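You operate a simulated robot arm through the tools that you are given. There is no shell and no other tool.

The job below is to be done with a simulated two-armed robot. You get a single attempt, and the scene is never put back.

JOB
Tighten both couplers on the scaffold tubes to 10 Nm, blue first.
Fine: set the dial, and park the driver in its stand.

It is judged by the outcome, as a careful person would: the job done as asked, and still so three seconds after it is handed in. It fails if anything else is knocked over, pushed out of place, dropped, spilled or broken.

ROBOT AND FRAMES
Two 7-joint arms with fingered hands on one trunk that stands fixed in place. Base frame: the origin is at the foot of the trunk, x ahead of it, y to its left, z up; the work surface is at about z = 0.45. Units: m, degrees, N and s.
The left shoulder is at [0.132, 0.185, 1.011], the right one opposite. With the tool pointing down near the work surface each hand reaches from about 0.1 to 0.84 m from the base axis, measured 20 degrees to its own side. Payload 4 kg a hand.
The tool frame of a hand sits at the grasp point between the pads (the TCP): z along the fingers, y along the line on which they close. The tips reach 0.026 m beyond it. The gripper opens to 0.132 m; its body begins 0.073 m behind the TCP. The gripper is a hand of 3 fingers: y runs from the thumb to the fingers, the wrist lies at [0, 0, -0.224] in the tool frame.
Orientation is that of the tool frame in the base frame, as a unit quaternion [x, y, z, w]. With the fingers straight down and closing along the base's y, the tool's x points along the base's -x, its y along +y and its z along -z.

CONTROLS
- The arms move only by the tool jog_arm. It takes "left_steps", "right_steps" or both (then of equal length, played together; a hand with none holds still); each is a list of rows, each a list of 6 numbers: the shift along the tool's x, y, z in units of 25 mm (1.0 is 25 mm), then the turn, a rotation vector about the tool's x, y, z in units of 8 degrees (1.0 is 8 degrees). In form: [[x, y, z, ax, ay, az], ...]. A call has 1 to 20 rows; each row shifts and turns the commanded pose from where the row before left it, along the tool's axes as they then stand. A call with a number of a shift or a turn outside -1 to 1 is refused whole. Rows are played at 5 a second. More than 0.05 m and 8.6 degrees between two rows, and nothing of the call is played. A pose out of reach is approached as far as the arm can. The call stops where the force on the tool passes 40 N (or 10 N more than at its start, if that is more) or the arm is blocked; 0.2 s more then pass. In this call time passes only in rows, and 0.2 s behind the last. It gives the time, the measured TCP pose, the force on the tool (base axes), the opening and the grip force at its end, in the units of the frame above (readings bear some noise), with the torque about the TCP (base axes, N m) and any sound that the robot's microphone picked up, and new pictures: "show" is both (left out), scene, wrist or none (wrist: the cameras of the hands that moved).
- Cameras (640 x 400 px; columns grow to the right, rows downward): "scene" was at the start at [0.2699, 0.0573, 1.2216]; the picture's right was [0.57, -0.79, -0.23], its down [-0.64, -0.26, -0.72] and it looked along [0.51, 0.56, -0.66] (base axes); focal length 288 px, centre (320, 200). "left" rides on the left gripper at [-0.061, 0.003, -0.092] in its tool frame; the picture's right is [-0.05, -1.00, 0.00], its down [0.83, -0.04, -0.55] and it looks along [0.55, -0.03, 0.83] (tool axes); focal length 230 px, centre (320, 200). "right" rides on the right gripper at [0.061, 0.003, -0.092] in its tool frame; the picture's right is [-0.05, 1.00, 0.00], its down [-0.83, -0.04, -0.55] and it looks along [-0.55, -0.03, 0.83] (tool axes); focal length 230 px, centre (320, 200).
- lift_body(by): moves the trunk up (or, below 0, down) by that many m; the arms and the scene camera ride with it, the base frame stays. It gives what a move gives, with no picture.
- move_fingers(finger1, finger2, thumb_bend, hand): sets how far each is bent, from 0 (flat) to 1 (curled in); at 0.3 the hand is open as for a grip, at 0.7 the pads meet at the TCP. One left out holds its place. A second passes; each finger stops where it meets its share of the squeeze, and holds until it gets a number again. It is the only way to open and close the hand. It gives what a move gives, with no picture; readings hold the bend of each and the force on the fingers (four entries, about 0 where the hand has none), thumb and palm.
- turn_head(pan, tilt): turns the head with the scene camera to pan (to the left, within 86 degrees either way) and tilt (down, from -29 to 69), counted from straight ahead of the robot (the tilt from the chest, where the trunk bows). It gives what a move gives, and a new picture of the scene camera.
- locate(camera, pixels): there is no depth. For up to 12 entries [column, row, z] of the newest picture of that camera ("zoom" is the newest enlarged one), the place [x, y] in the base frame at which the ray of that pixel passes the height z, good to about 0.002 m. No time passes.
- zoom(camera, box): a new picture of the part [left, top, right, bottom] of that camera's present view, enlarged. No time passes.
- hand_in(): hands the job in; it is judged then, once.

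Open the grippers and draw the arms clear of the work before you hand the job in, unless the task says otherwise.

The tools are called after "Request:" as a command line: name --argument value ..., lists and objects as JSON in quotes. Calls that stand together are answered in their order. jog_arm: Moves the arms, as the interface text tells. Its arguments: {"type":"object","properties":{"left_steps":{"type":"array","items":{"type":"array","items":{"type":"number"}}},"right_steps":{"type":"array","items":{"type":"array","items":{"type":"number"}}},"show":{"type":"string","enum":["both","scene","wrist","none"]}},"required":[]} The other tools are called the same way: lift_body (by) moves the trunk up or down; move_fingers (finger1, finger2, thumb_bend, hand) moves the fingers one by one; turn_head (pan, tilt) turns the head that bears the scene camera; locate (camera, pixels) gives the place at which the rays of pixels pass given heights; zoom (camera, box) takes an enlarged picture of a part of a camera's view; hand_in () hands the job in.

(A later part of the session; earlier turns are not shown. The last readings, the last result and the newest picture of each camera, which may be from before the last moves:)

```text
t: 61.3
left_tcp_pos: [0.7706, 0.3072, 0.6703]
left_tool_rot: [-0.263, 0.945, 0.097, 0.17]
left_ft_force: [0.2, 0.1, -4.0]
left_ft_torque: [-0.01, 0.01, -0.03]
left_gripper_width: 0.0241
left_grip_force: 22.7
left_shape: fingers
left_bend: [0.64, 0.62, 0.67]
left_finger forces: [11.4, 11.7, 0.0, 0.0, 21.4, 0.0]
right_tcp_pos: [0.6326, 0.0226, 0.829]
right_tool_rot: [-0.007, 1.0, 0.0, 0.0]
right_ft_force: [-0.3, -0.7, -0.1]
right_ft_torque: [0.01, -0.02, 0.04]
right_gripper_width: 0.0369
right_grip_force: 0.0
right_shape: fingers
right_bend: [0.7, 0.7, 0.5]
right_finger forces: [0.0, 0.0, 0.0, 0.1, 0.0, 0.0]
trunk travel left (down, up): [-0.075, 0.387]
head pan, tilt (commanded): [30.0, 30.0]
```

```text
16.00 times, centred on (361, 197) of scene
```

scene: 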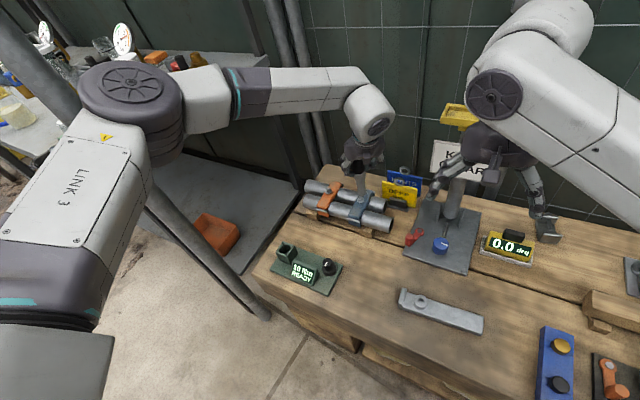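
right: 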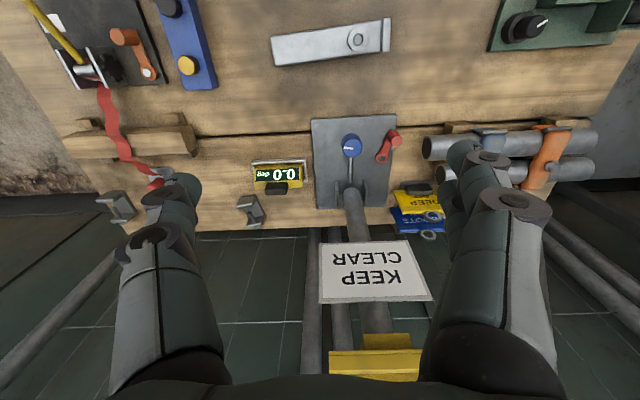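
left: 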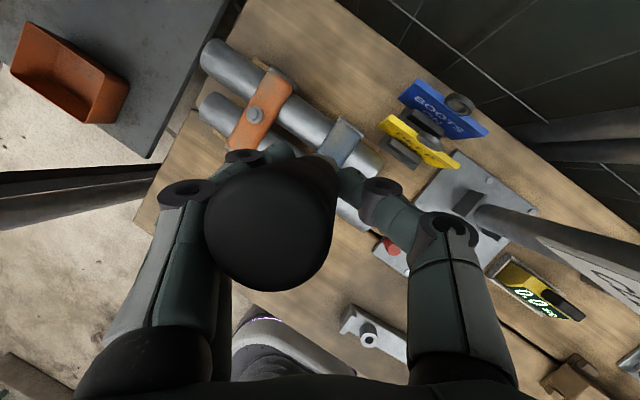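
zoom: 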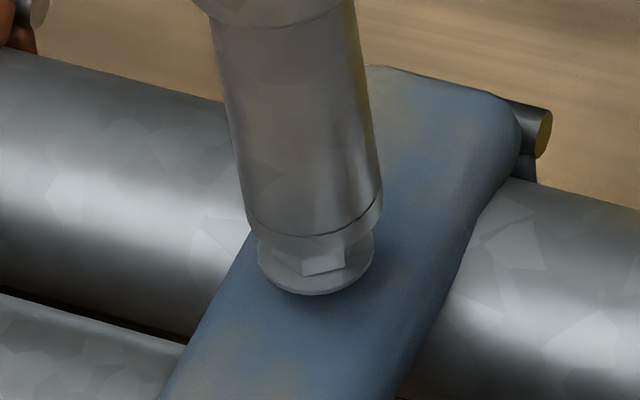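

Both views now agree that the socket is centred over the hex within about 1–2 mm. I lower in small steps and see whether it goes past the previous contact height (TCP z 0.666).

Request:
jog_arm --left_steps '[[0.06, -0.015, 0.148, 0, 0, 0], [0.06, -0.015, 0.148, 0, 0, 0], [0.06, -0.015, 0.148, 0, 0, 0]]' --show "none"

Request:
zoom --camera "right" --box '[465, 145, 545, 200]'

Request:
zoom --camera "scene" --box '[350, 185, 372, 209]'

Request:
zoom --camera "scene" --box '[260, 225, 350, 305]'

```text
t: 62.1
left_tcp_pos: [0.7688, 0.3053, 0.6596]
left_tool_rot: [-0.264, 0.944, 0.096, 0.173]
left_ft_force: [-0.4, 0.6, -0.6]
left_ft_torque: [0.12, -0.04, -0.02]
left_gripper_width: 0.0238
left_grip_force: 22.7
left_shape: fingers
left_bend: [0.64, 0.62, 0.67]
left_finger forces: [12.2, 11.7, 0.0, 0.0, 21.1, 0.1]
right_tcp_pos: [0.6331, 0.0226, 0.8303]
right_tool_rot: [-0.007, 1.0, 0.001, 0.0]
right_ft_force: [0.2, -0.4, 0.1]
right_ft_torque: [0.0, 0.01, 0.0]
right_gripper_width: 0.0368
right_grip_force: 0.0
right_shape: fingers
right_bend: [0.7, 0.7, 0.5]
right_finger forces: [0.1, 0.0, 0.1, 0.0, 0.1, 0.0]
trunk travel left (down, up): [-0.075, 0.387]
head pan, tilt (commanded): [30.0, 30.0]
```

```text
7.27 times, centred on (505, 172) of right
```

zoom: 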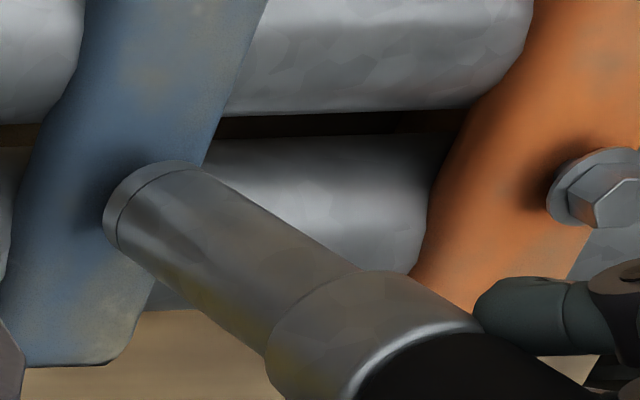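

```text
16.00 times, centred on (361, 197) of scene
```

zoom: 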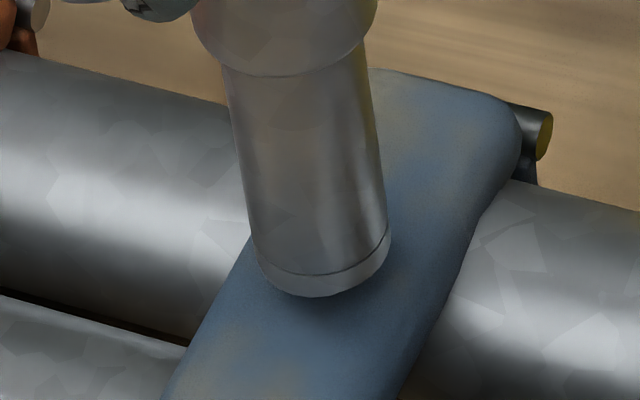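

```text
5.00 times, centred on (305, 265) of scene
```

zoom: 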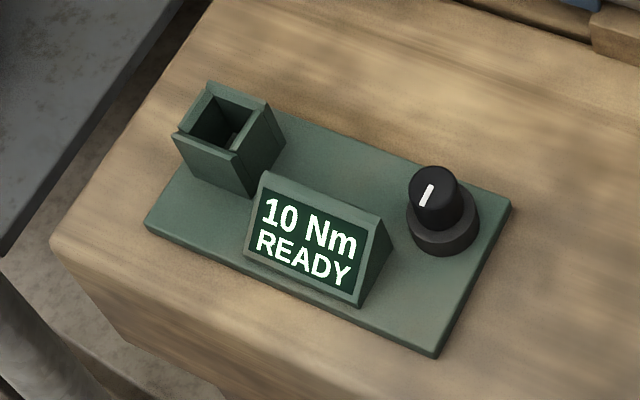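

The socket has dropped over the hex head (TCP z 0.6596, rim down at the flange). I now turn clockwise 16° about the driver's axis, adding small shifts so the axis stays on the bolt, and check torque, sound and display.

Request:
jog_arm --left_steps '[[0.011, 0.033, 0, 0.187, -0.047, 0.4615], [0.011, 0.033, 0, 0.187, -0.047, 0.4615], [0.011, 0.033, 0, 0.187, -0.047, 0.4615], [0.011, 0.033, 0, 0.187, -0.047, 0.4615]]' --show "none"

Request:
zoom --camera "scene" --box '[260, 225, 350, 305]'

Request:
zoom --camera "right" --box '[465, 145, 545, 200]'

```text
t: 63.1
left_tcp_pos: [0.7679, 0.3075, 0.6583]
left_tool_rot: [-0.128, 0.972, 0.071, 0.183]
left_ft_force: [-0.1, -0.3, -0.7]
left_ft_torque: [-0.02, 0.0, 0.01]
left_gripper_width: 0.0241
left_grip_force: 22.6
left_shape: fingers
left_bend: [0.64, 0.62, 0.67]
left_finger forces: [11.1, 11.7, 0.1, 0.1, 22.0, 0.0]
right_tcp_pos: [0.6317, 0.0232, 0.8303]
right_tool_rot: [-0.007, 1.0, 0.0, -0.001]
right_ft_force: [-0.6, 0.2, -0.3]
right_ft_torque: [-0.02, -0.02, -0.02]
right_gripper_width: 0.0368
right_grip_force: 0.0
right_shape: fingers
right_bend: [0.7, 0.7, 0.5]
right_finger forces: [0.0, 0.0, 0.0, 0.0, 0.0, 0.1]
trunk travel left (down, up): [-0.075, 0.387]
head pan, tilt (commanded): [30.0, 30.0]
```

```text
5.00 times, centred on (305, 265) of scene
```

zoom: 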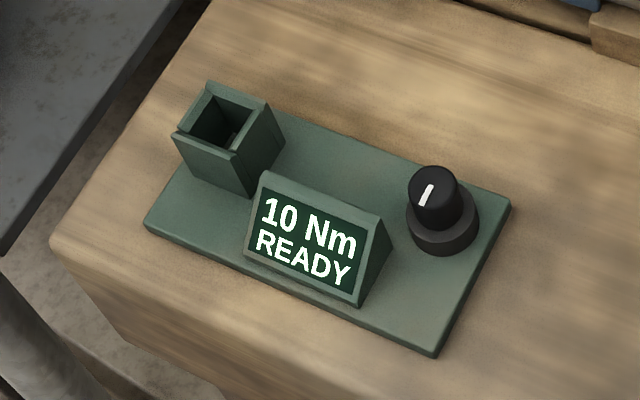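

```text
7.27 times, centred on (505, 172) of right
```

zoom: 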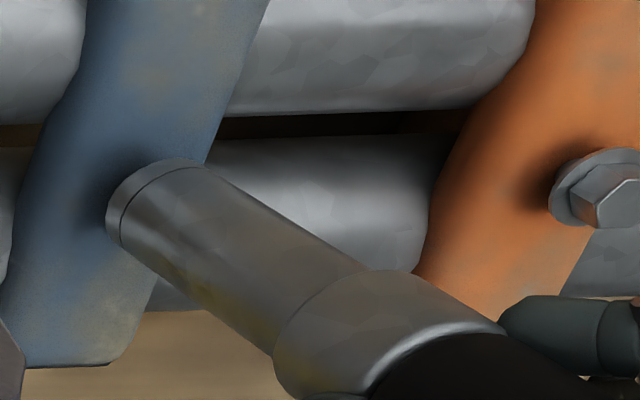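

No resisting torque yet and the display is unchanged. I press down gently (6 mm of command) to seat the socket fully and read the force.

Request:
jog_arm --left_steps '[[0.045, -0.011, 0.111, 0, 0, 0], [0.045, -0.011, 0.111, 0, 0, 0], [0, 0, 0, 0, 0, 0]]' --show "none"

Request:
zoom --camera "scene" --box '[260, 225, 350, 305]'

Request:
zoom --camera "scene" --box '[350, 185, 372, 209]'

```text
t: 63.9
left_tcp_pos: [0.7667, 0.3071, 0.6531]
left_tool_rot: [-0.128, 0.972, 0.073, 0.182]
left_ft_force: [1.6, -1.6, -2.4]
left_ft_torque: [-0.02, -0.03, 0.0]
left_gripper_width: 0.0239
left_grip_force: 22.7
left_shape: fingers
left_bend: [0.64, 0.62, 0.67]
left_finger forces: [12.1, 11.3, 0.0, 0.1, 22.1, 0.1]
right_tcp_pos: [0.6321, 0.0216, 0.8294]
right_tool_rot: [-0.007, 1.0, 0.0, -0.002]
right_ft_force: [0.4, -0.9, -0.1]
right_ft_torque: [-0.03, -0.01, 0.02]
right_gripper_width: 0.0368
right_grip_force: 0.0
right_shape: fingers
right_bend: [0.7, 0.7, 0.5]
right_finger forces: [0.1, 0.0, 0.1, 0.0, 0.1, 0.0]
trunk travel left (down, up): [-0.075, 0.387]
head pan, tilt (commanded): [30.0, 30.0]
```

```text
5.00 times, centred on (305, 265) of scene
```

zoom: 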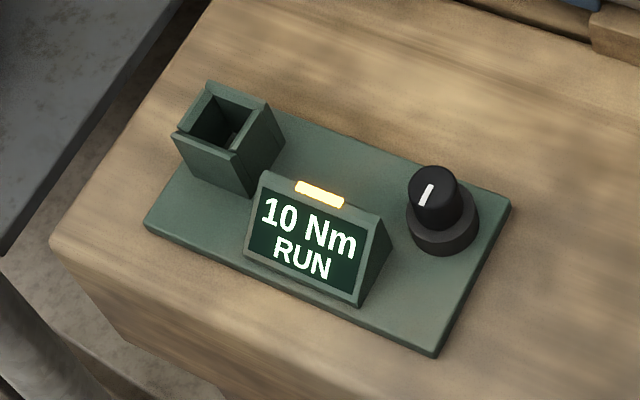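

```text
16.00 times, centred on (361, 197) of scene
```

zoom: 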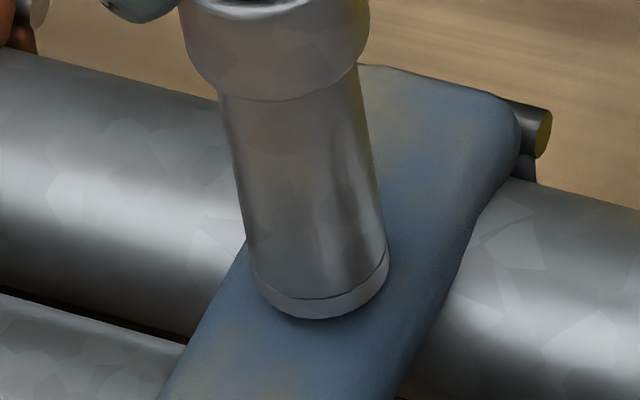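

The display changed to "10 Nm RUN" with an amber light: the driver is powered and is tightening the blue bolt. I hold still and wait, checking for a sound and the display.

Request:
jog_arm --left_steps '[[0, 0, 0, 0, 0, 0], [0, 0, 0, 0, 0, 0], [0, 0, 0, 0, 0, 0], [0, 0, 0, 0, 0, 0], [0, 0, 0, 0, 0, 0]]' --show "none"

Request:
zoom --camera "scene" --box '[260, 225, 350, 305]'

```text
t: 65.1
left_tcp_pos: [0.7671, 0.3072, 0.6529]
left_tool_rot: [-0.129, 0.972, 0.072, 0.183]
left_ft_force: [-0.1, -0.7, -4.7]
left_ft_torque: [-0.05, 0.0, 0.0]
left_gripper_width: 0.0238
left_grip_force: 23.0
left_shape: fingers
left_bend: [0.64, 0.62, 0.67]
left_finger forces: [11.6, 11.7, 0.1, 0.0, 21.5, 0.1]
right_tcp_pos: [0.6327, 0.0224, 0.8301]
right_tool_rot: [-0.007, 1.0, 0.0, 0.0]
right_ft_force: [0.0, 0.6, 0.3]
right_ft_torque: [-0.01, -0.01, -0.02]
right_gripper_width: 0.0372
right_grip_force: 0.1
right_shape: fingers
right_bend: [0.7, 0.7, 0.5]
right_finger forces: [0.0, 0.0, 0.1, 0.0, 0.1, 0.0]
trunk travel left (down, up): [-0.075, 0.387]
head pan, tilt (commanded): [30.0, 30.0]
```

```text
5.00 times, centred on (305, 265) of scene
```

zoom: 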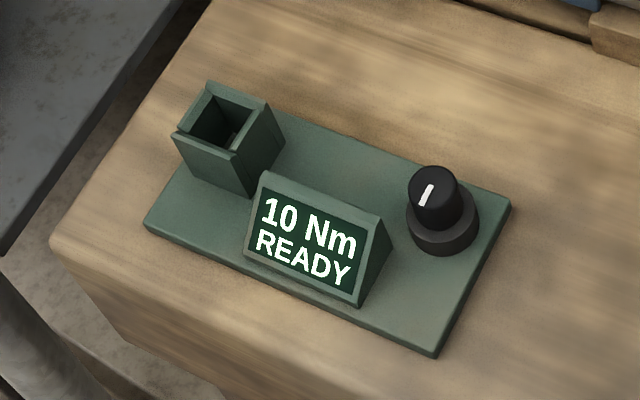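

It is back to READY and the push force is gone (−4.7 N is just the weight), so it ran only while pressed. I press down further and check promptly.

Request:
jog_arm --left_steps '[[0.06, -0.015, 0.148, 0, 0, 0], [0.06, -0.015, 0.148, 0, 0, 0]]' --show "none"

Request:
zoom --camera "scene" --box '[260, 225, 350, 305]'

Request:
zoom --camera "scene" --box '[350, 185, 372, 209]'

```text
t: 65.7
left_tcp_pos: [0.7672, 0.3085, 0.65]
left_tool_rot: [-0.129, 0.971, 0.071, 0.186]
left_ft_force: [0.3, -0.6, 15.3]
left_ft_torque: [0.17, -0.03, 0.05]
left_gripper_width: 0.0238
left_grip_force: 25.3
left_shape: fingers
left_bend: [0.64, 0.62, 0.68]
left_finger forces: [12.8, 12.7, 0.0, 0.0, 25.4, 0.0]
right_tcp_pos: [0.6312, 0.0216, 0.8326]
right_tool_rot: [-0.007, 1.0, 0.001, 0.001]
right_ft_force: [0.3, 1.0, 0.5]
right_ft_torque: [-0.01, 0.01, 0.01]
right_gripper_width: 0.0371
right_grip_force: 0.0
right_shape: fingers
right_bend: [0.7, 0.7, 0.5]
right_finger forces: [0.0, 0.1, 0.1, 0.1, 0.0, 0.0]
trunk travel left (down, up): [-0.075, 0.387]
head pan, tilt (commanded): [30.0, 30.0]
```

```text
5.00 times, centred on (305, 265) of scene
```

zoom: 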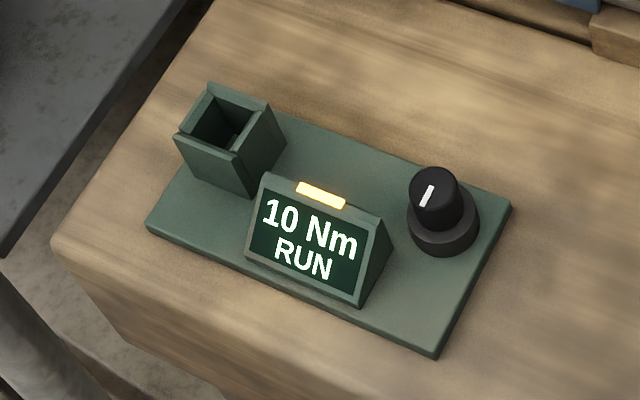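

```text
16.00 times, centred on (361, 197) of scene
```

zoom: 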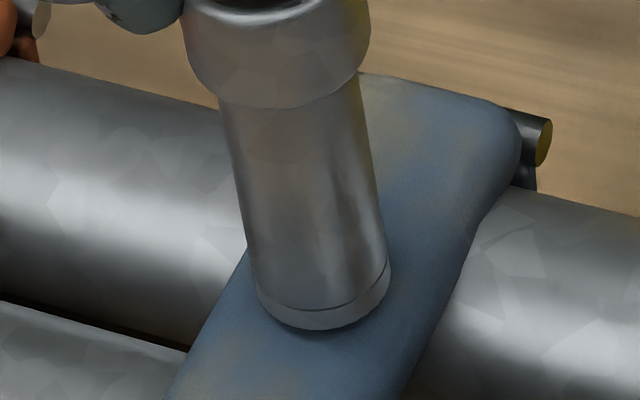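

RUN again with about 19 N of push. I hold and check in short intervals, ready to follow the bolt down.

Request:
jog_arm --left_steps '[[0, 0, 0, 0, 0, 0], [0, 0, 0, 0, 0, 0]]' --show "none"

Request:
zoom --camera "scene" --box '[260, 225, 350, 305]'

```text
t: 66.3
left_tcp_pos: [0.7671, 0.3069, 0.6494]
left_tool_rot: [-0.129, 0.971, 0.072, 0.186]
left_ft_force: [2.7, 0.1, 23.6]
left_ft_torque: [0.24, -0.21, -0.01]
left_gripper_width: 0.024
left_grip_force: 26.5
left_shape: fingers
left_bend: [0.64, 0.62, 0.68]
left_finger forces: [14.4, 12.5, 0.1, 0.0, 27.5, 0.1]
right_tcp_pos: [0.6312, 0.0223, 0.8323]
right_tool_rot: [-0.007, 1.0, 0.0, 0.0]
right_ft_force: [0.8, -0.8, 0.0]
right_ft_torque: [0.01, 0.04, 0.02]
right_gripper_width: 0.0368
right_grip_force: 0.1
right_shape: fingers
right_bend: [0.7, 0.7, 0.5]
right_finger forces: [0.0, 0.0, 0.0, 0.0, 0.0, 0.1]
trunk travel left (down, up): [-0.075, 0.387]
head pan, tilt (commanded): [30.0, 30.0]
```

```text
5.00 times, centred on (305, 265) of scene
```

zoom: 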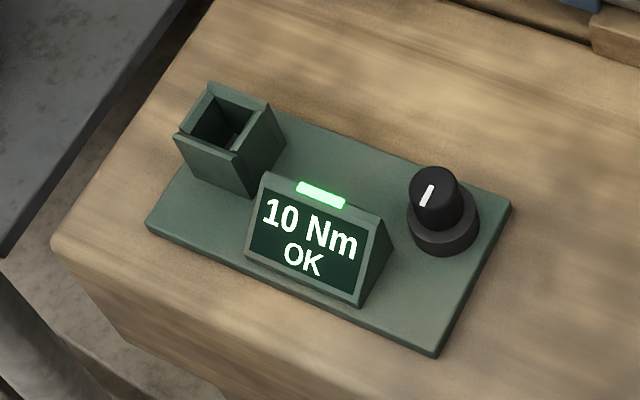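

The display shows "10 Nm OK" with a green light: the blue coupler is tightened. I lift straight up 60 mm off the bolt and verify the socket releases cleanly.

Request:
jog_arm --left_steps '[[-0.12, 0.029, -0.29, 0, 0, 0], [-0.228, 0.055, -0.5515, 0, 0, 0], [-0.228, 0.055, -0.5515, 0, 0, 0], [-0.228, 0.055, -0.5515, 0, 0, 0], [-0.228, 0.055, -0.5515, 0, 0, 0]]' --show "both"

Request:
zoom --camera "scene" --box '[315, 140, 395, 230]'

Request:
zoom --camera "scene" --box '[260, 225, 350, 305]'

```text
t: 67.5
left_tcp_pos: [0.7682, 0.309, 0.7127]
left_tool_rot: [-0.129, 0.972, 0.073, 0.183]
left_ft_force: [0.6, 0.3, -3.7]
left_ft_torque: [-0.03, 0.02, -0.01]
left_gripper_width: 0.0242
left_grip_force: 22.8
left_shape: fingers
left_bend: [0.64, 0.62, 0.68]
left_finger forces: [11.6, 12.2, 0.0, 0.0, 21.4, 0.1]
right_tcp_pos: [0.6327, 0.0226, 0.8299]
right_tool_rot: [-0.007, 1.0, 0.0, 0.001]
right_ft_force: [0.4, 0.7, -0.3]
right_ft_torque: [-0.02, -0.02, 0.0]
right_gripper_width: 0.0368
right_grip_force: 0.0
right_shape: fingers
right_bend: [0.7, 0.7, 0.5]
right_finger forces: [0.1, 0.0, 0.0, 0.0, 0.0, 0.1]
trunk travel left (down, up): [-0.075, 0.387]
head pan, tilt (commanded): [30.0, 30.0]
```

scene: 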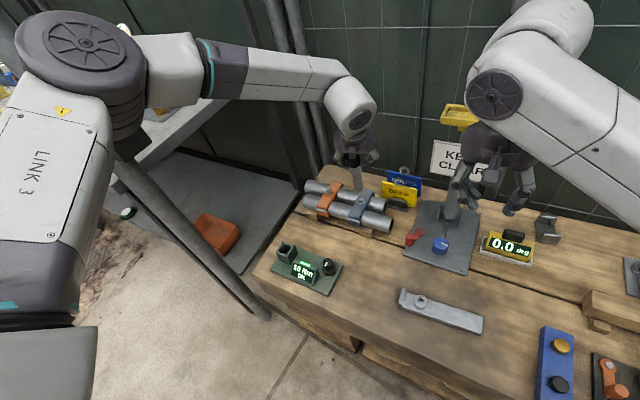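
left: 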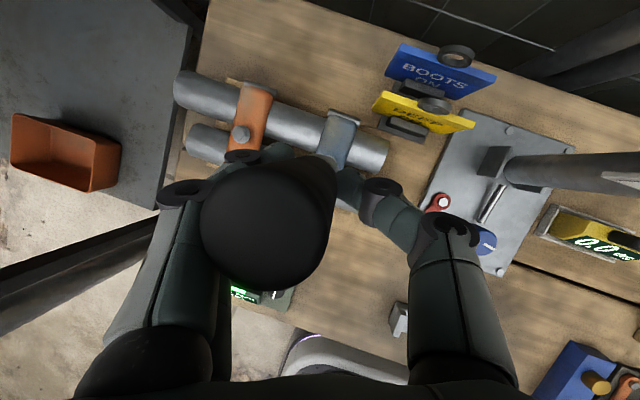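

```text
4.44 times, centred on (355, 185) of scene
```

zoom: 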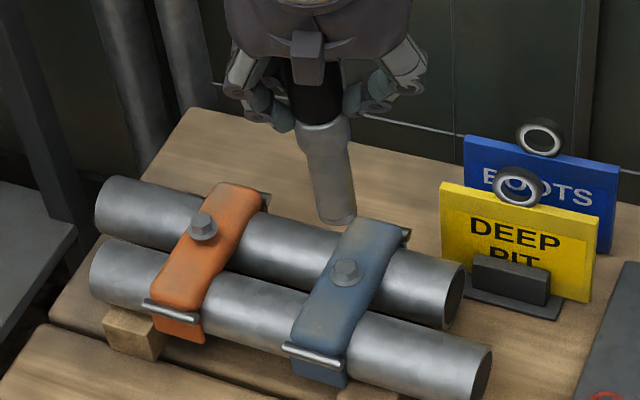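

```text
5.00 times, centred on (305, 265) of scene
```

zoom: 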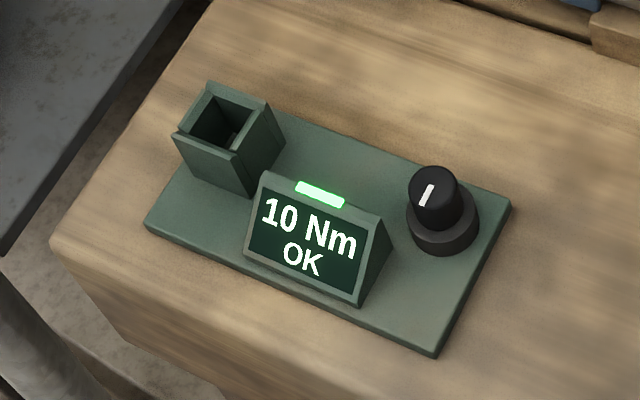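

The blue bolt released cleanly and OK persists. I move 109 mm in +y to hover over the orange bolt.

Request:
jog_arm --left_steps '[[-0.195, 0.834, 0.164, 0, 0, 0], [-0.195, 0.834, 0.164, 0, 0, 0], [-0.195, 0.834, 0.164, 0, 0, 0], [-0.195, 0.834, 0.164, 0, 0, 0], [-0.195, 0.834, 0.164, 0, 0, 0]]' --show "scene"

Request:
zoom --camera "scene" --box '[310, 165, 350, 205]'

Request:
zoom --camera "right" --box '[500, 130, 600, 220]'

```text
t: 68.7
left_tcp_pos: [0.7672, 0.4178, 0.7123]
left_tool_rot: [-0.129, 0.972, 0.071, 0.183]
left_ft_force: [0.7, 0.0, -3.0]
left_ft_torque: [-0.07, -0.02, 0.0]
left_gripper_width: 0.024
left_grip_force: 22.3
left_shape: fingers
left_bend: [0.64, 0.62, 0.68]
left_finger forces: [11.7, 11.9, 0.0, 0.0, 21.4, 0.0]
right_tcp_pos: [0.632, 0.0227, 0.8303]
right_tool_rot: [-0.007, 1.0, -0.001, 0.0]
right_ft_force: [0.0, 0.3, -0.1]
right_ft_torque: [0.03, -0.02, -0.01]
right_gripper_width: 0.0369
right_grip_force: 0.0
right_shape: fingers
right_bend: [0.7, 0.7, 0.5]
right_finger forces: [0.1, 0.0, 0.0, 0.0, 0.1, 0.1]
trunk travel left (down, up): [-0.075, 0.387]
head pan, tilt (commanded): [30.0, 30.0]
```

scene: 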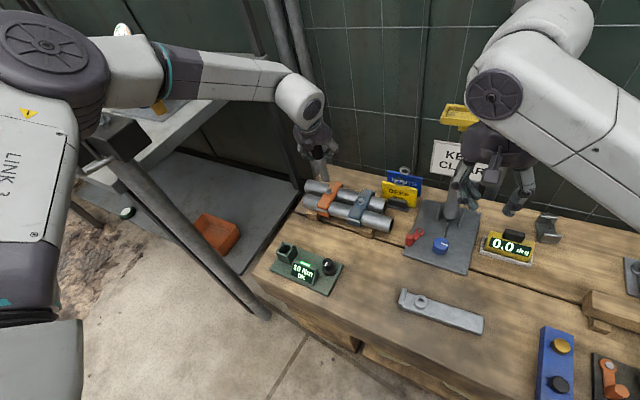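

```text
10.00 times, centred on (330, 185) of scene
```

zoom: 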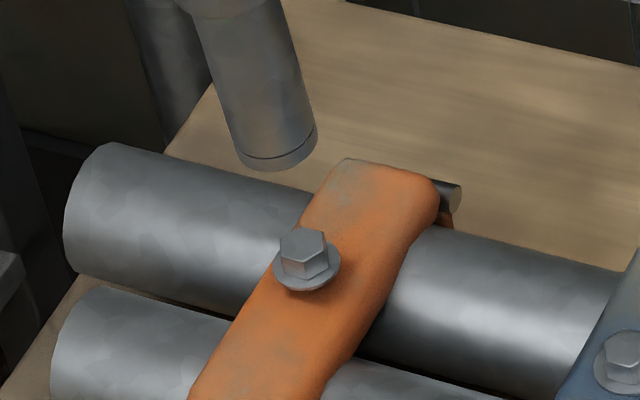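

```text
4.44 times, centred on (550, 175) of right
```

zoom: 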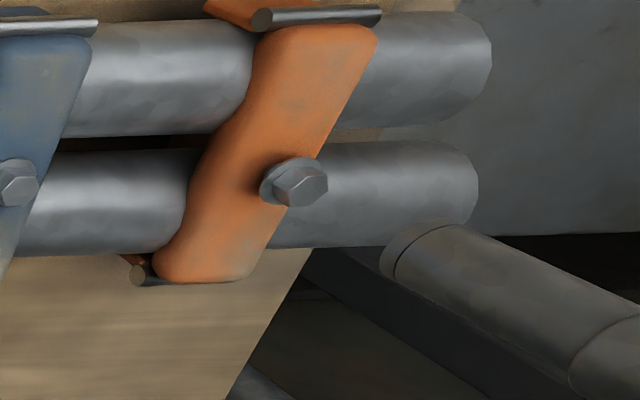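

In the scene view the socket is directly above the orange bolt within about 1–2 mm. I lower 30 mm and compare again in both views.

Request:
jog_arm --left_steps '[[0.152, -0.037, 0.3676, 0, 0, 0], [0.152, -0.037, 0.3676, 0, 0, 0], [0.152, -0.037, 0.3676, 0, 0, 0]]' --show "none"

Request:
zoom --camera "scene" --box '[316, 175, 342, 203]'

Request:
zoom --camera "right" --box '[520, 145, 590, 200]'

```text
t: 69.5
left_tcp_pos: [0.7682, 0.4179, 0.6817]
left_tool_rot: [-0.129, 0.972, 0.072, 0.183]
left_ft_force: [-0.1, -0.2, -4.2]
left_ft_torque: [-0.03, 0.02, -0.01]
left_gripper_width: 0.0241
left_grip_force: 23.1
left_shape: fingers
left_bend: [0.64, 0.62, 0.68]
left_finger forces: [11.7, 12.0, 0.0, 0.0, 21.4, 0.0]
right_tcp_pos: [0.6325, 0.0237, 0.8305]
right_tool_rot: [-0.007, 1.0, 0.0, -0.001]
right_ft_force: [-0.5, 0.0, -0.3]
right_ft_torque: [0.03, 0.02, 0.01]
right_gripper_width: 0.0368
right_grip_force: 0.1
right_shape: fingers
right_bend: [0.7, 0.7, 0.5]
right_finger forces: [0.1, 0.0, 0.1, 0.0, 0.1, 0.0]
trunk travel left (down, up): [-0.075, 0.387]
head pan, tilt (commanded): [30.0, 30.0]
```

```text
14.29 times, centred on (329, 189) of scene
```

zoom: 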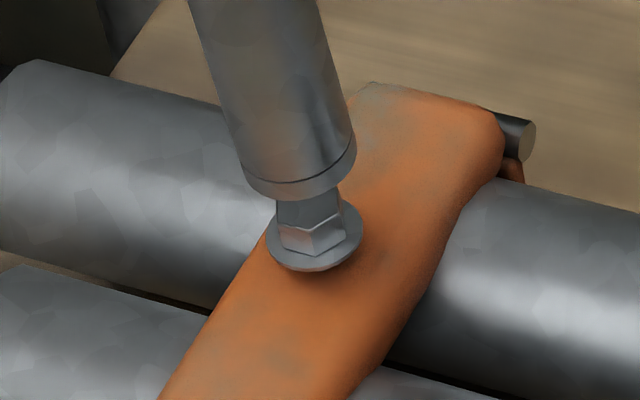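

```text
7.27 times, centred on (555, 172) of right
```

zoom: 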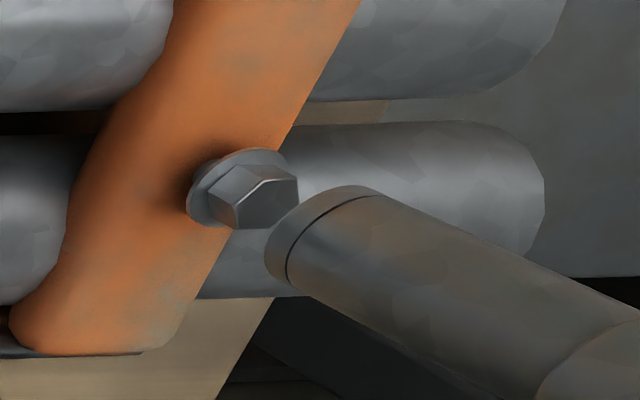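

Both views put the socket within about 1 mm of the orange bolt's axis, some 14 mm above it. I lower 24 mm in 4 mm steps with a 1 mm trim in −x.

Request:
jog_arm --left_steps '[[0.097, -0.0147, 0.147, 0, 0, 0], [0.061, -0.0147, 0.147, 0, 0, 0], [0.061, -0.0147, 0.147, 0, 0, 0], [0.061, -0.0147, 0.147, 0, 0, 0], [0.061, -0.0147, 0.147, 0, 0, 0], [0.061, -0.0147, 0.147, 0, 0, 0]]' --show "none"

Request:
zoom --camera "scene" --box '[316, 175, 342, 203]'

Request:
zoom --camera "scene" --box '[260, 225, 350, 305]'

```text
t: 70.9
left_tcp_pos: [0.769, 0.4151, 0.6589]
left_tool_rot: [-0.129, 0.972, 0.072, 0.183]
left_ft_force: [0.4, 1.1, -1.8]
left_ft_torque: [0.14, -0.03, 0.01]
left_gripper_width: 0.0241
left_grip_force: 22.4
left_shape: fingers
left_bend: [0.64, 0.62, 0.68]
left_finger forces: [12.1, 12.2, 0.0, 0.0, 20.6, 0.1]
right_tcp_pos: [0.6329, 0.0218, 0.8292]
right_tool_rot: [-0.007, 1.0, 0.0, -0.001]
right_ft_force: [-0.7, -0.2, 0.3]
right_ft_torque: [-0.02, 0.01, 0.01]
right_gripper_width: 0.0367
right_grip_force: 0.0
right_shape: fingers
right_bend: [0.7, 0.7, 0.5]
right_finger forces: [0.1, 0.0, 0.1, 0.0, 0.0, 0.1]
trunk travel left (down, up): [-0.075, 0.387]
head pan, tilt (commanded): [30.0, 30.0]
```

```text
14.29 times, centred on (329, 189) of scene
```

zoom: 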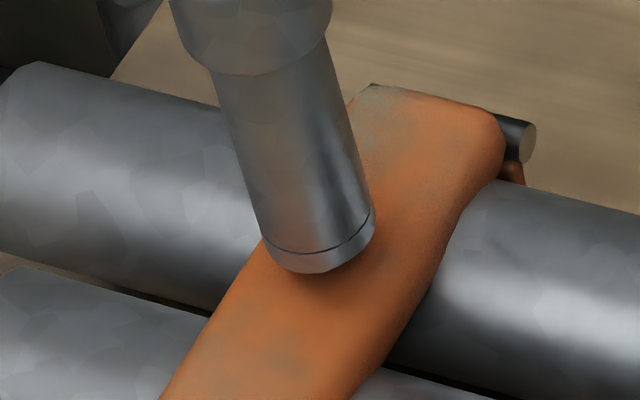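

```text
5.00 times, centred on (305, 265) of scene
```

zoom: 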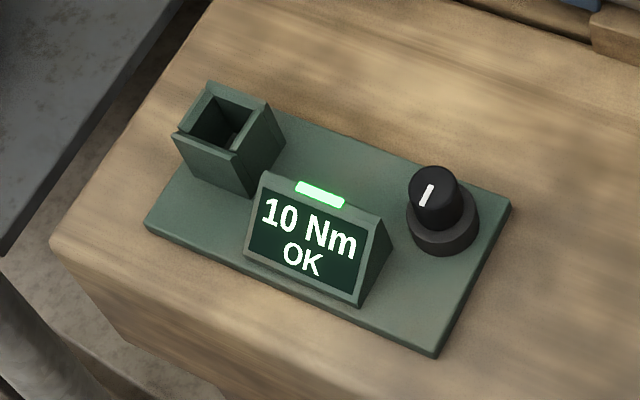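

The socket is over the orange bolt head. I press down 10 mm of command in small steps, hold, and check the display.

Request:
jog_arm --left_steps '[[0.05, -0.012, 0.12, 0, 0, 0], [0.05, -0.012, 0.12, 0, 0, 0], [0.05, -0.012, 0.12, 0, 0, 0], [0, 0, 0, 0, 0, 0]]' --show "none"

Request:
zoom --camera "scene" --box '[260, 225, 350, 305]'

```text
t: 71.9
left_tcp_pos: [0.7666, 0.4165, 0.6492]
left_tool_rot: [-0.129, 0.972, 0.072, 0.185]
left_ft_force: [1.4, 1.5, 9.4]
left_ft_torque: [0.3, -0.06, 0.02]
left_gripper_width: 0.0241
left_grip_force: 23.2
left_shape: fingers
left_bend: [0.64, 0.62, 0.68]
left_finger forces: [12.7, 12.3, 0.0, 0.0, 21.6, 0.0]
right_tcp_pos: [0.632, 0.0219, 0.8315]
right_tool_rot: [-0.006, 1.0, -0.001, 0.0]
right_ft_force: [-0.4, -0.1, -0.9]
right_ft_torque: [0.03, 0.01, -0.02]
right_gripper_width: 0.0368
right_grip_force: 0.0
right_shape: fingers
right_bend: [0.7, 0.7, 0.5]
right_finger forces: [0.0, 0.0, 0.1, 0.0, 0.1, 0.0]
trunk travel left (down, up): [-0.075, 0.387]
head pan, tilt (commanded): [30.0, 30.0]
```

```text
5.00 times, centred on (305, 265) of scene
```

zoom: 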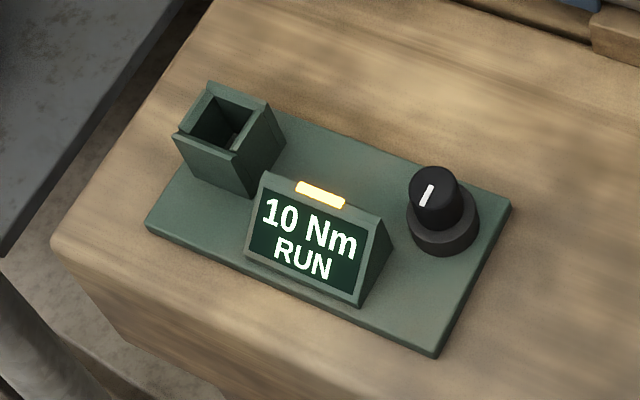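

The display shows RUN with about 13 N of push on the orange bolt. I hold still and check again.

Request:
jog_arm --left_steps '[[0.02, -0.005, 0.05, 0, 0, 0], [0, 0, 0, 0, 0, 0], [0, 0, 0, 0, 0, 0]]' --show "none"

Request:
zoom --camera "scene" --box '[260, 225, 350, 305]'

```text
t: 72.7
left_tcp_pos: [0.7676, 0.4162, 0.6492]
left_tool_rot: [-0.128, 0.972, 0.072, 0.186]
left_ft_force: [1.8, 1.9, 15.5]
left_ft_torque: [0.34, -0.11, 0.0]
left_gripper_width: 0.0238
left_grip_force: 24.4
left_shape: fingers
left_bend: [0.64, 0.62, 0.68]
left_finger forces: [13.9, 12.4, 0.1, 0.0, 22.9, 0.0]
right_tcp_pos: [0.6316, 0.0216, 0.8314]
right_tool_rot: [-0.007, 1.0, 0.001, 0.001]
right_ft_force: [0.9, -0.1, 1.0]
right_ft_torque: [-0.07, 0.01, -0.01]
right_gripper_width: 0.0373
right_grip_force: 0.0
right_shape: fingers
right_bend: [0.7, 0.7, 0.5]
right_finger forces: [0.0, 0.0, 0.1, 0.0, 0.0, 0.1]
trunk travel left (down, up): [-0.075, 0.387]
head pan, tilt (commanded): [30.0, 30.0]
```

```text
5.00 times, centred on (305, 265) of scene
```

zoom: 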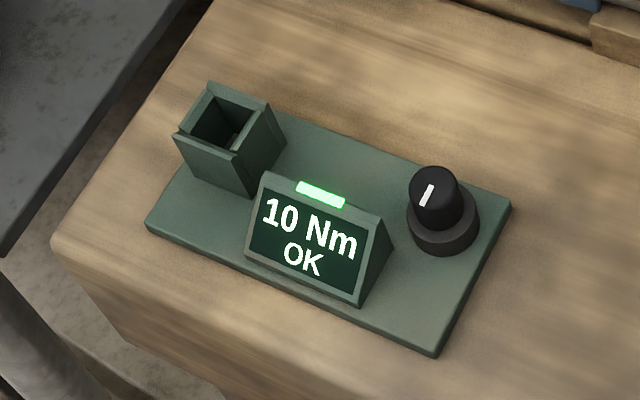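

The orange coupler is also at "10 Nm OK" with the green light. I lift straight up off the bolt.

Request:
jog_arm --left_steps '[[-0.12, 0.029, -0.29, 0, 0, 0], [-0.228, 0.055, -0.5515, 0, 0, 0], [-0.228, 0.055, -0.5515, 0, 0, 0], [-0.228, 0.055, -0.5515, 0, 0, 0], [-0.228, 0.055, -0.5515, 0, 0, 0], [-0.228, 0.055, -0.5515, 0, 0, 0]]' --show "scene"

Request:
zoom --camera "scene" --box '[300, 120, 400, 230]'

Request:
zoom --camera "scene" --box '[260, 225, 350, 305]'

```text
t: 74.1
left_tcp_pos: [0.7672, 0.4153, 0.7301]
left_tool_rot: [-0.129, 0.972, 0.071, 0.182]
left_ft_force: [0.0, -1.3, -3.6]
left_ft_torque: [-0.01, 0.02, 0.02]
left_gripper_width: 0.0239
left_grip_force: 21.3
left_shape: fingers
left_bend: [0.64, 0.62, 0.68]
left_finger forces: [11.6, 10.9, 0.1, 0.0, 20.6, 0.1]
right_tcp_pos: [0.6325, 0.0226, 0.8298]
right_tool_rot: [-0.006, 1.0, 0.0, -0.001]
right_ft_force: [0.0, -0.4, -0.5]
right_ft_torque: [0.01, 0.0, 0.01]
right_gripper_width: 0.0369
right_grip_force: 0.0
right_shape: fingers
right_bend: [0.7, 0.7, 0.5]
right_finger forces: [0.1, 0.1, 0.1, 0.0, 0.0, 0.0]
trunk travel left (down, up): [-0.075, 0.387]
head pan, tilt (commanded): [30.0, 30.0]
```

scene: 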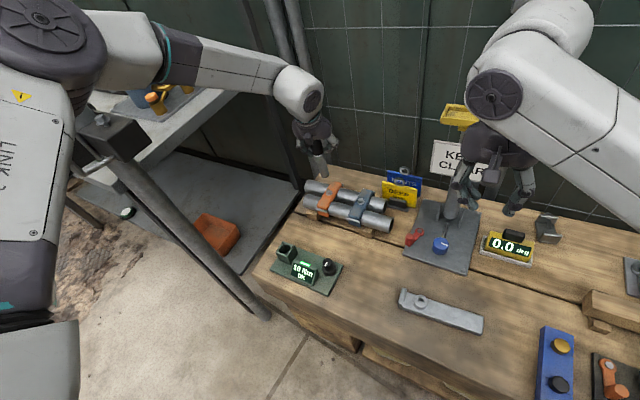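

```text
3.64 times, centred on (350, 175) of scene
```

zoom: 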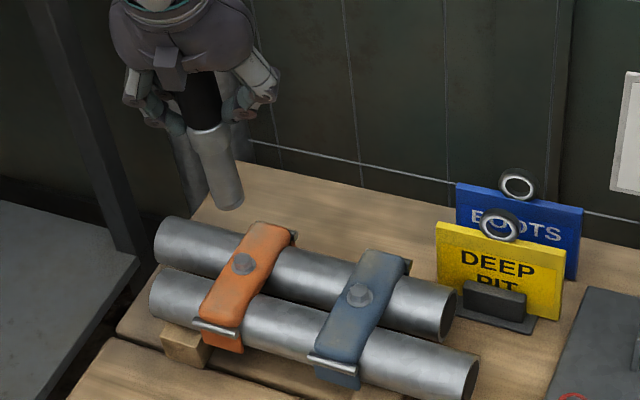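

```text
5.00 times, centred on (305, 265) of scene
```

zoom: 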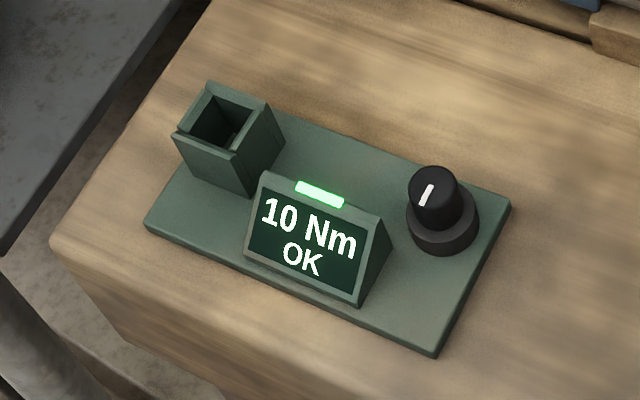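

Both are lifted clear. The blue bolt seems to stand up more than the orange one in this view, so I zoom in on both heads to verify that blue is still tight.

Request:
zoom --camera "scene" --box '[316, 178, 376, 216]'

Request:
zoom --camera "right" --box '[460, 130, 580, 210]'

```text
10.53 times, centred on (346, 197) of scene
```

zoom: 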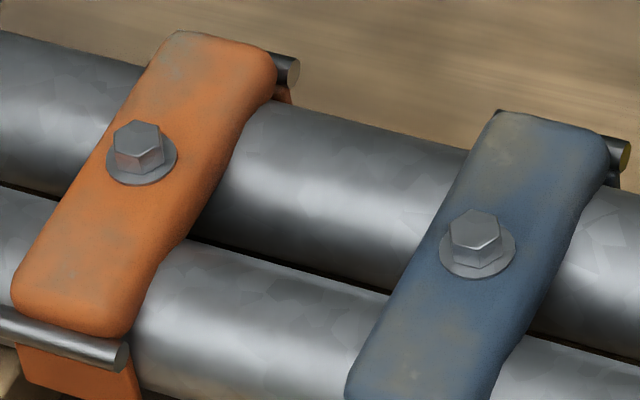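

```text
5.00 times, centred on (520, 170) of right
```

zoom: 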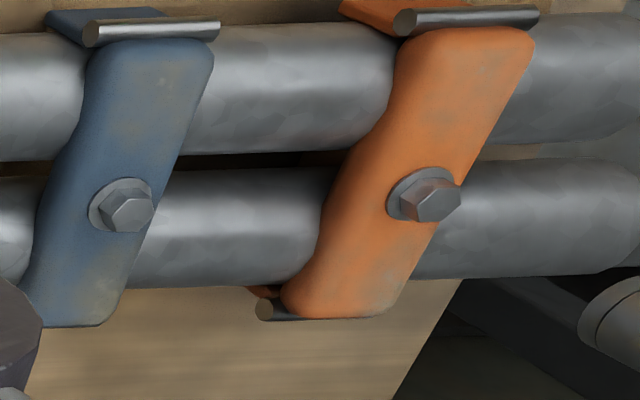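

Both heads are seated alike and OK still shows. I move back toward (0.67, 0.385) and rotate counter-clockwise ~74° to the hand orientation used for picking up, which kept the elbow clear of the post.

Request:
jog_arm --left_steps '[[0.92, -0.024, -0.38, 0, 0, 0], [0.92, -0.024, -0.38, 0, 0, 0], [0.92, -0.024, -0.38, 0, 0, 0], [0.92, -0.024, -0.38, 0, 0, 0], [0, 0, 0, -0.35, 0.0845, -0.8455], [0, 0, 0, -0.35, 0.0845, -0.8455], [0, 0, 0, -0.35, 0.0845, -0.8455], [0, 0, 0, -0.35, 0.0845, -0.8455], [0, 0, 0, -0.35, 0.0845, -0.8455], [0, 0, 0, -0.35, 0.0845, -0.8455], [0, 0, 0, -0.35, 0.0845, -0.8455], [0, 0, 0, -0.35, 0.0845, -0.8455], [0, 0, 0, -0.35, 0.0845, -0.8455], [0, 0, 0, -0.35, 0.0845, -0.8455]]' --show "both"

```text
t: 77.1
left_tcp_pos: [0.673, 0.3855, 0.729]
left_tool_rot: [-0.684, 0.701, 0.172, 0.104]
left_ft_force: [-0.2, 0.5, -4.5]
left_ft_torque: [-0.05, -0.02, 0.01]
left_gripper_width: 0.0239
left_grip_force: 21.0
left_shape: fingers
left_bend: [0.64, 0.62, 0.68]
left_finger forces: [11.8, 11.0, 0.0, 0.0, 20.4, 0.1]
right_tcp_pos: [0.6325, 0.0223, 0.8295]
right_tool_rot: [-0.007, 1.0, -0.001, -0.001]
right_ft_force: [0.1, -0.6, -0.3]
right_ft_torque: [-0.02, 0.0, -0.01]
right_gripper_width: 0.037
right_grip_force: 0.0
right_shape: fingers
right_bend: [0.7, 0.7, 0.5]
right_finger forces: [0.1, 0.0, 0.1, 0.0, 0.0, 0.0]
trunk travel left (down, up): [-0.075, 0.387]
head pan, tilt (commanded): [30.0, 30.0]
```

scene: 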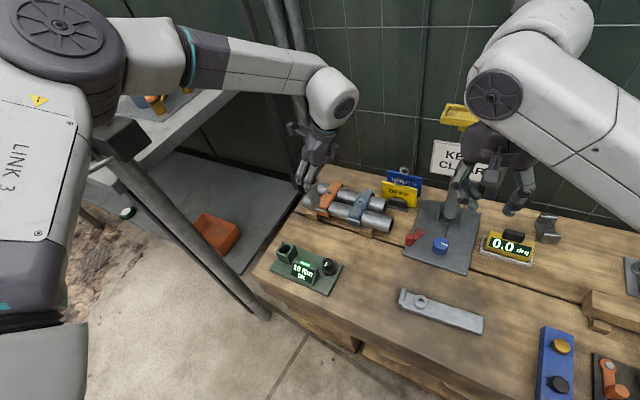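
left: 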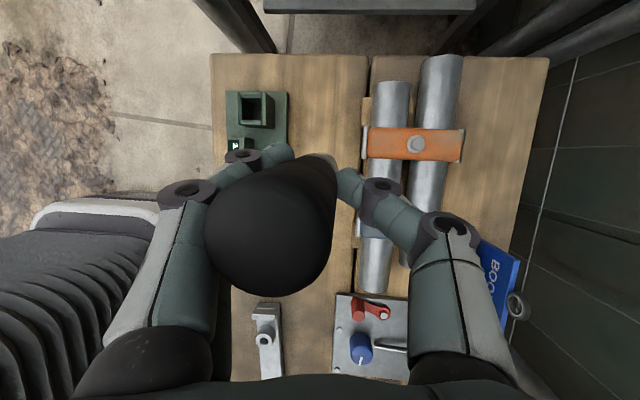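

The orientation is restored and the box's opening is visible in the wrist view at about (255,108). I zoom to measure the opening from both cameras.

Request:
zoom --camera "left" --box '[215, 75, 305, 155]'

Request:
zoom --camera "scene" --box '[268, 228, 308, 278]'

```text
5.00 times, centred on (260, 115) of left
```

zoom: 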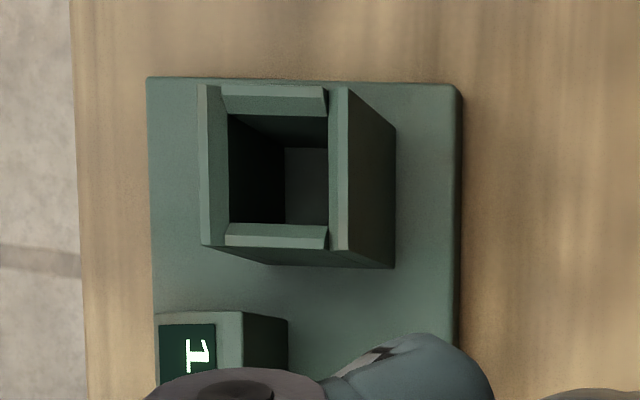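

```text
8.00 times, centred on (288, 253) of scene
```

zoom: 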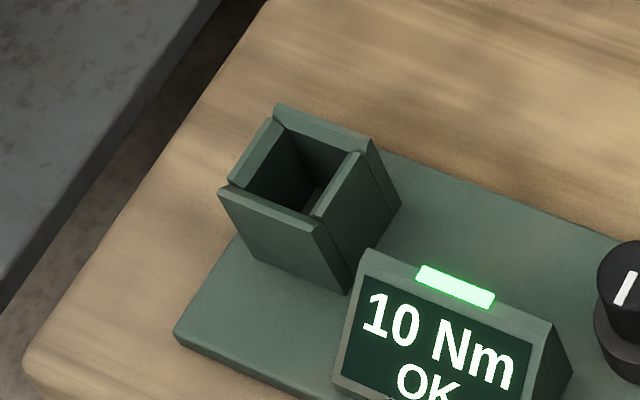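

Opening centre: (251.6,108.8) in the wrist view and (285.5,249.3) in the scene view. I locate both at several heights to find the rim height and centre.

Request:
locate --camera "left" --pixels '[[251.6, 108.8, 0.49], [251.6, 108.8, 0.5], [251.6, 108.8, 0.51], [251.6, 108.8, 0.52], [241.6, 108.8, 0.505], [261.6, 108.8, 0.505], [251.6, 98, 0.505], [251.6, 120, 0.505]]'

Request:
locate --camera "scene" --pixels '[[285.5, 249.3, 0.49], [285.5, 249.3, 0.5], [285.5, 249.3, 0.51], [285.5, 249.3, 0.52]]'

```text
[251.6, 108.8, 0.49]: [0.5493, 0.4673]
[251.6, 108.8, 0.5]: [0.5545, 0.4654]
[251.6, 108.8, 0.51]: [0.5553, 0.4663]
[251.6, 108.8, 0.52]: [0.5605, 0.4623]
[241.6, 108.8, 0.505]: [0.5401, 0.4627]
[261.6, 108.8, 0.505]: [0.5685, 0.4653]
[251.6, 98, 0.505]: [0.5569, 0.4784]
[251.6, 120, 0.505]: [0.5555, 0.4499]
```

```text
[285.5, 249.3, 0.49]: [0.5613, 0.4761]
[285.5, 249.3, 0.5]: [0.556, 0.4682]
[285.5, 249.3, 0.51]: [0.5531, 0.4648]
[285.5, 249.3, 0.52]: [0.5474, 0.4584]
```

The opening centre is (0.555, 0.466) with the rim at z≈0.505; the opening is about 29 mm square for a ~26 mm socket, so I need precise alignment. I turn the right hand 32° counter-clockwise in place so its camera gives a second view of the driver and stand.

Request:
jog_arm --right_steps '[[0, 0, 0, 0, 0, -0.8], [0, 0, 0, 0, 0, -0.8], [0, 0, 0, 0, 0, -0.8], [0, 0, 0, 0, 0, -0.8], [0, 0, 0, 0, 0, -0.8]]' --show "wrist"

```text
t: 78.3
left_tcp_pos: [0.6713, 0.3862, 0.7294]
left_tool_rot: [-0.684, 0.701, 0.172, 0.103]
left_ft_force: [-0.5, 0.3, -3.7]
left_ft_torque: [-0.03, -0.01, 0.02]
left_gripper_width: 0.0241
left_grip_force: 21.6
left_shape: fingers
left_bend: [0.64, 0.62, 0.68]
left_finger forces: [11.7, 11.1, 0.0, 0.0, 20.4, 0.0]
right_tcp_pos: [0.6316, 0.0228, 0.8293]
right_tool_rot: [-0.284, 0.959, 0.0, -0.001]
right_ft_force: [-1.0, -0.7, 0.4]
right_ft_torque: [-0.01, -0.03, -0.01]
right_gripper_width: 0.0371
right_grip_force: 0.1
right_shape: fingers
right_bend: [0.7, 0.7, 0.5]
right_finger forces: [0.1, 0.1, 0.0, 0.0, 0.1, 0.1]
trunk travel left (down, up): [-0.075, 0.387]
head pan, tilt (commanded): [30.0, 30.0]
```

right: 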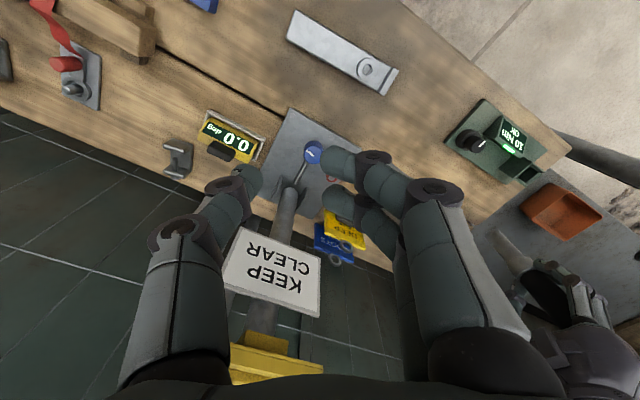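

The right camera now shows the stand at (500,145) and the driver tip near (500,237). I move the left hand so the tip hovers above the box at about (0.555, 0.466).

Request:
jog_arm --left_steps '[[-0.458, 0.894, 0.286, 0, 0, 0], [-0.458, 0.894, 0.286, 0, 0, 0], [-0.458, 0.894, 0.286, 0, 0, 0], [-0.458, 0.894, 0.286, 0, 0, 0], [-0.458, 0.894, 0.286, 0, 0, 0]]' --show "both"

Request:
zoom --camera "right" --box '[440, 80, 640, 280]'

Request:
zoom --camera "scene" --box '[245, 180, 325, 280]'

```text
t: 79.5
left_tcp_pos: [0.5581, 0.4547, 0.7301]
left_tool_rot: [-0.684, 0.701, 0.172, 0.104]
left_ft_force: [-0.7, 2.0, -3.2]
left_ft_torque: [-0.03, -0.07, -0.02]
left_gripper_width: 0.024
left_grip_force: 21.3
left_shape: fingers
left_bend: [0.64, 0.62, 0.68]
left_finger forces: [11.8, 10.9, 0.0, 0.0, 20.3, 0.0]
right_tcp_pos: [0.6318, 0.0234, 0.8324]
right_tool_rot: [-0.283, 0.959, 0.001, 0.0]
right_ft_force: [-0.8, -0.2, -0.2]
right_ft_torque: [0.03, 0.03, 0.04]
right_gripper_width: 0.037
right_grip_force: 0.1
right_shape: fingers
right_bend: [0.7, 0.7, 0.5]
right_finger forces: [0.0, 0.0, 0.1, 0.0, 0.1, 0.0]
trunk travel left (down, up): [-0.075, 0.387]
head pan, tilt (commanded): [30.0, 30.0]
```

scene: 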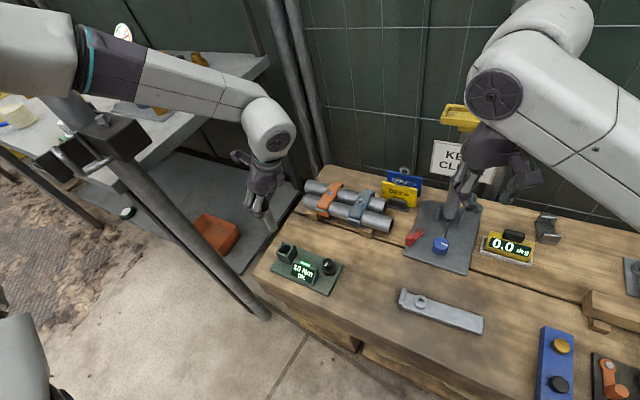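
left: 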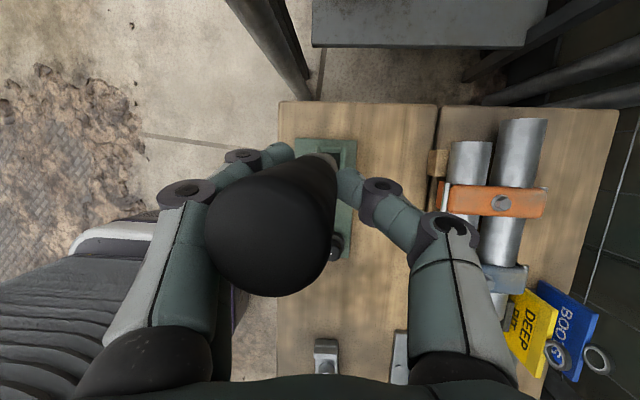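

```text
2.00 times, centred on (540, 180) of right
```

zoom: 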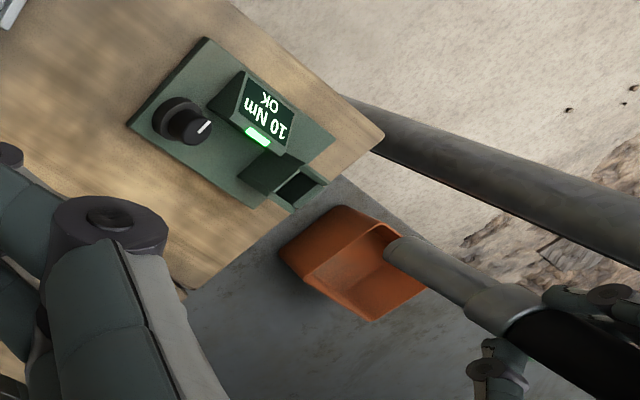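

```text
4.00 times, centred on (285, 230) of scene
```

zoom: 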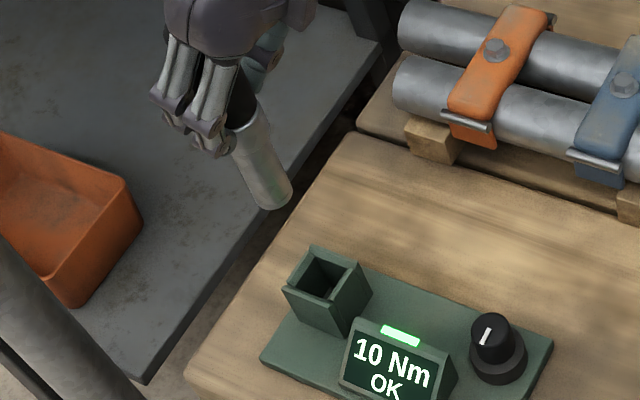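

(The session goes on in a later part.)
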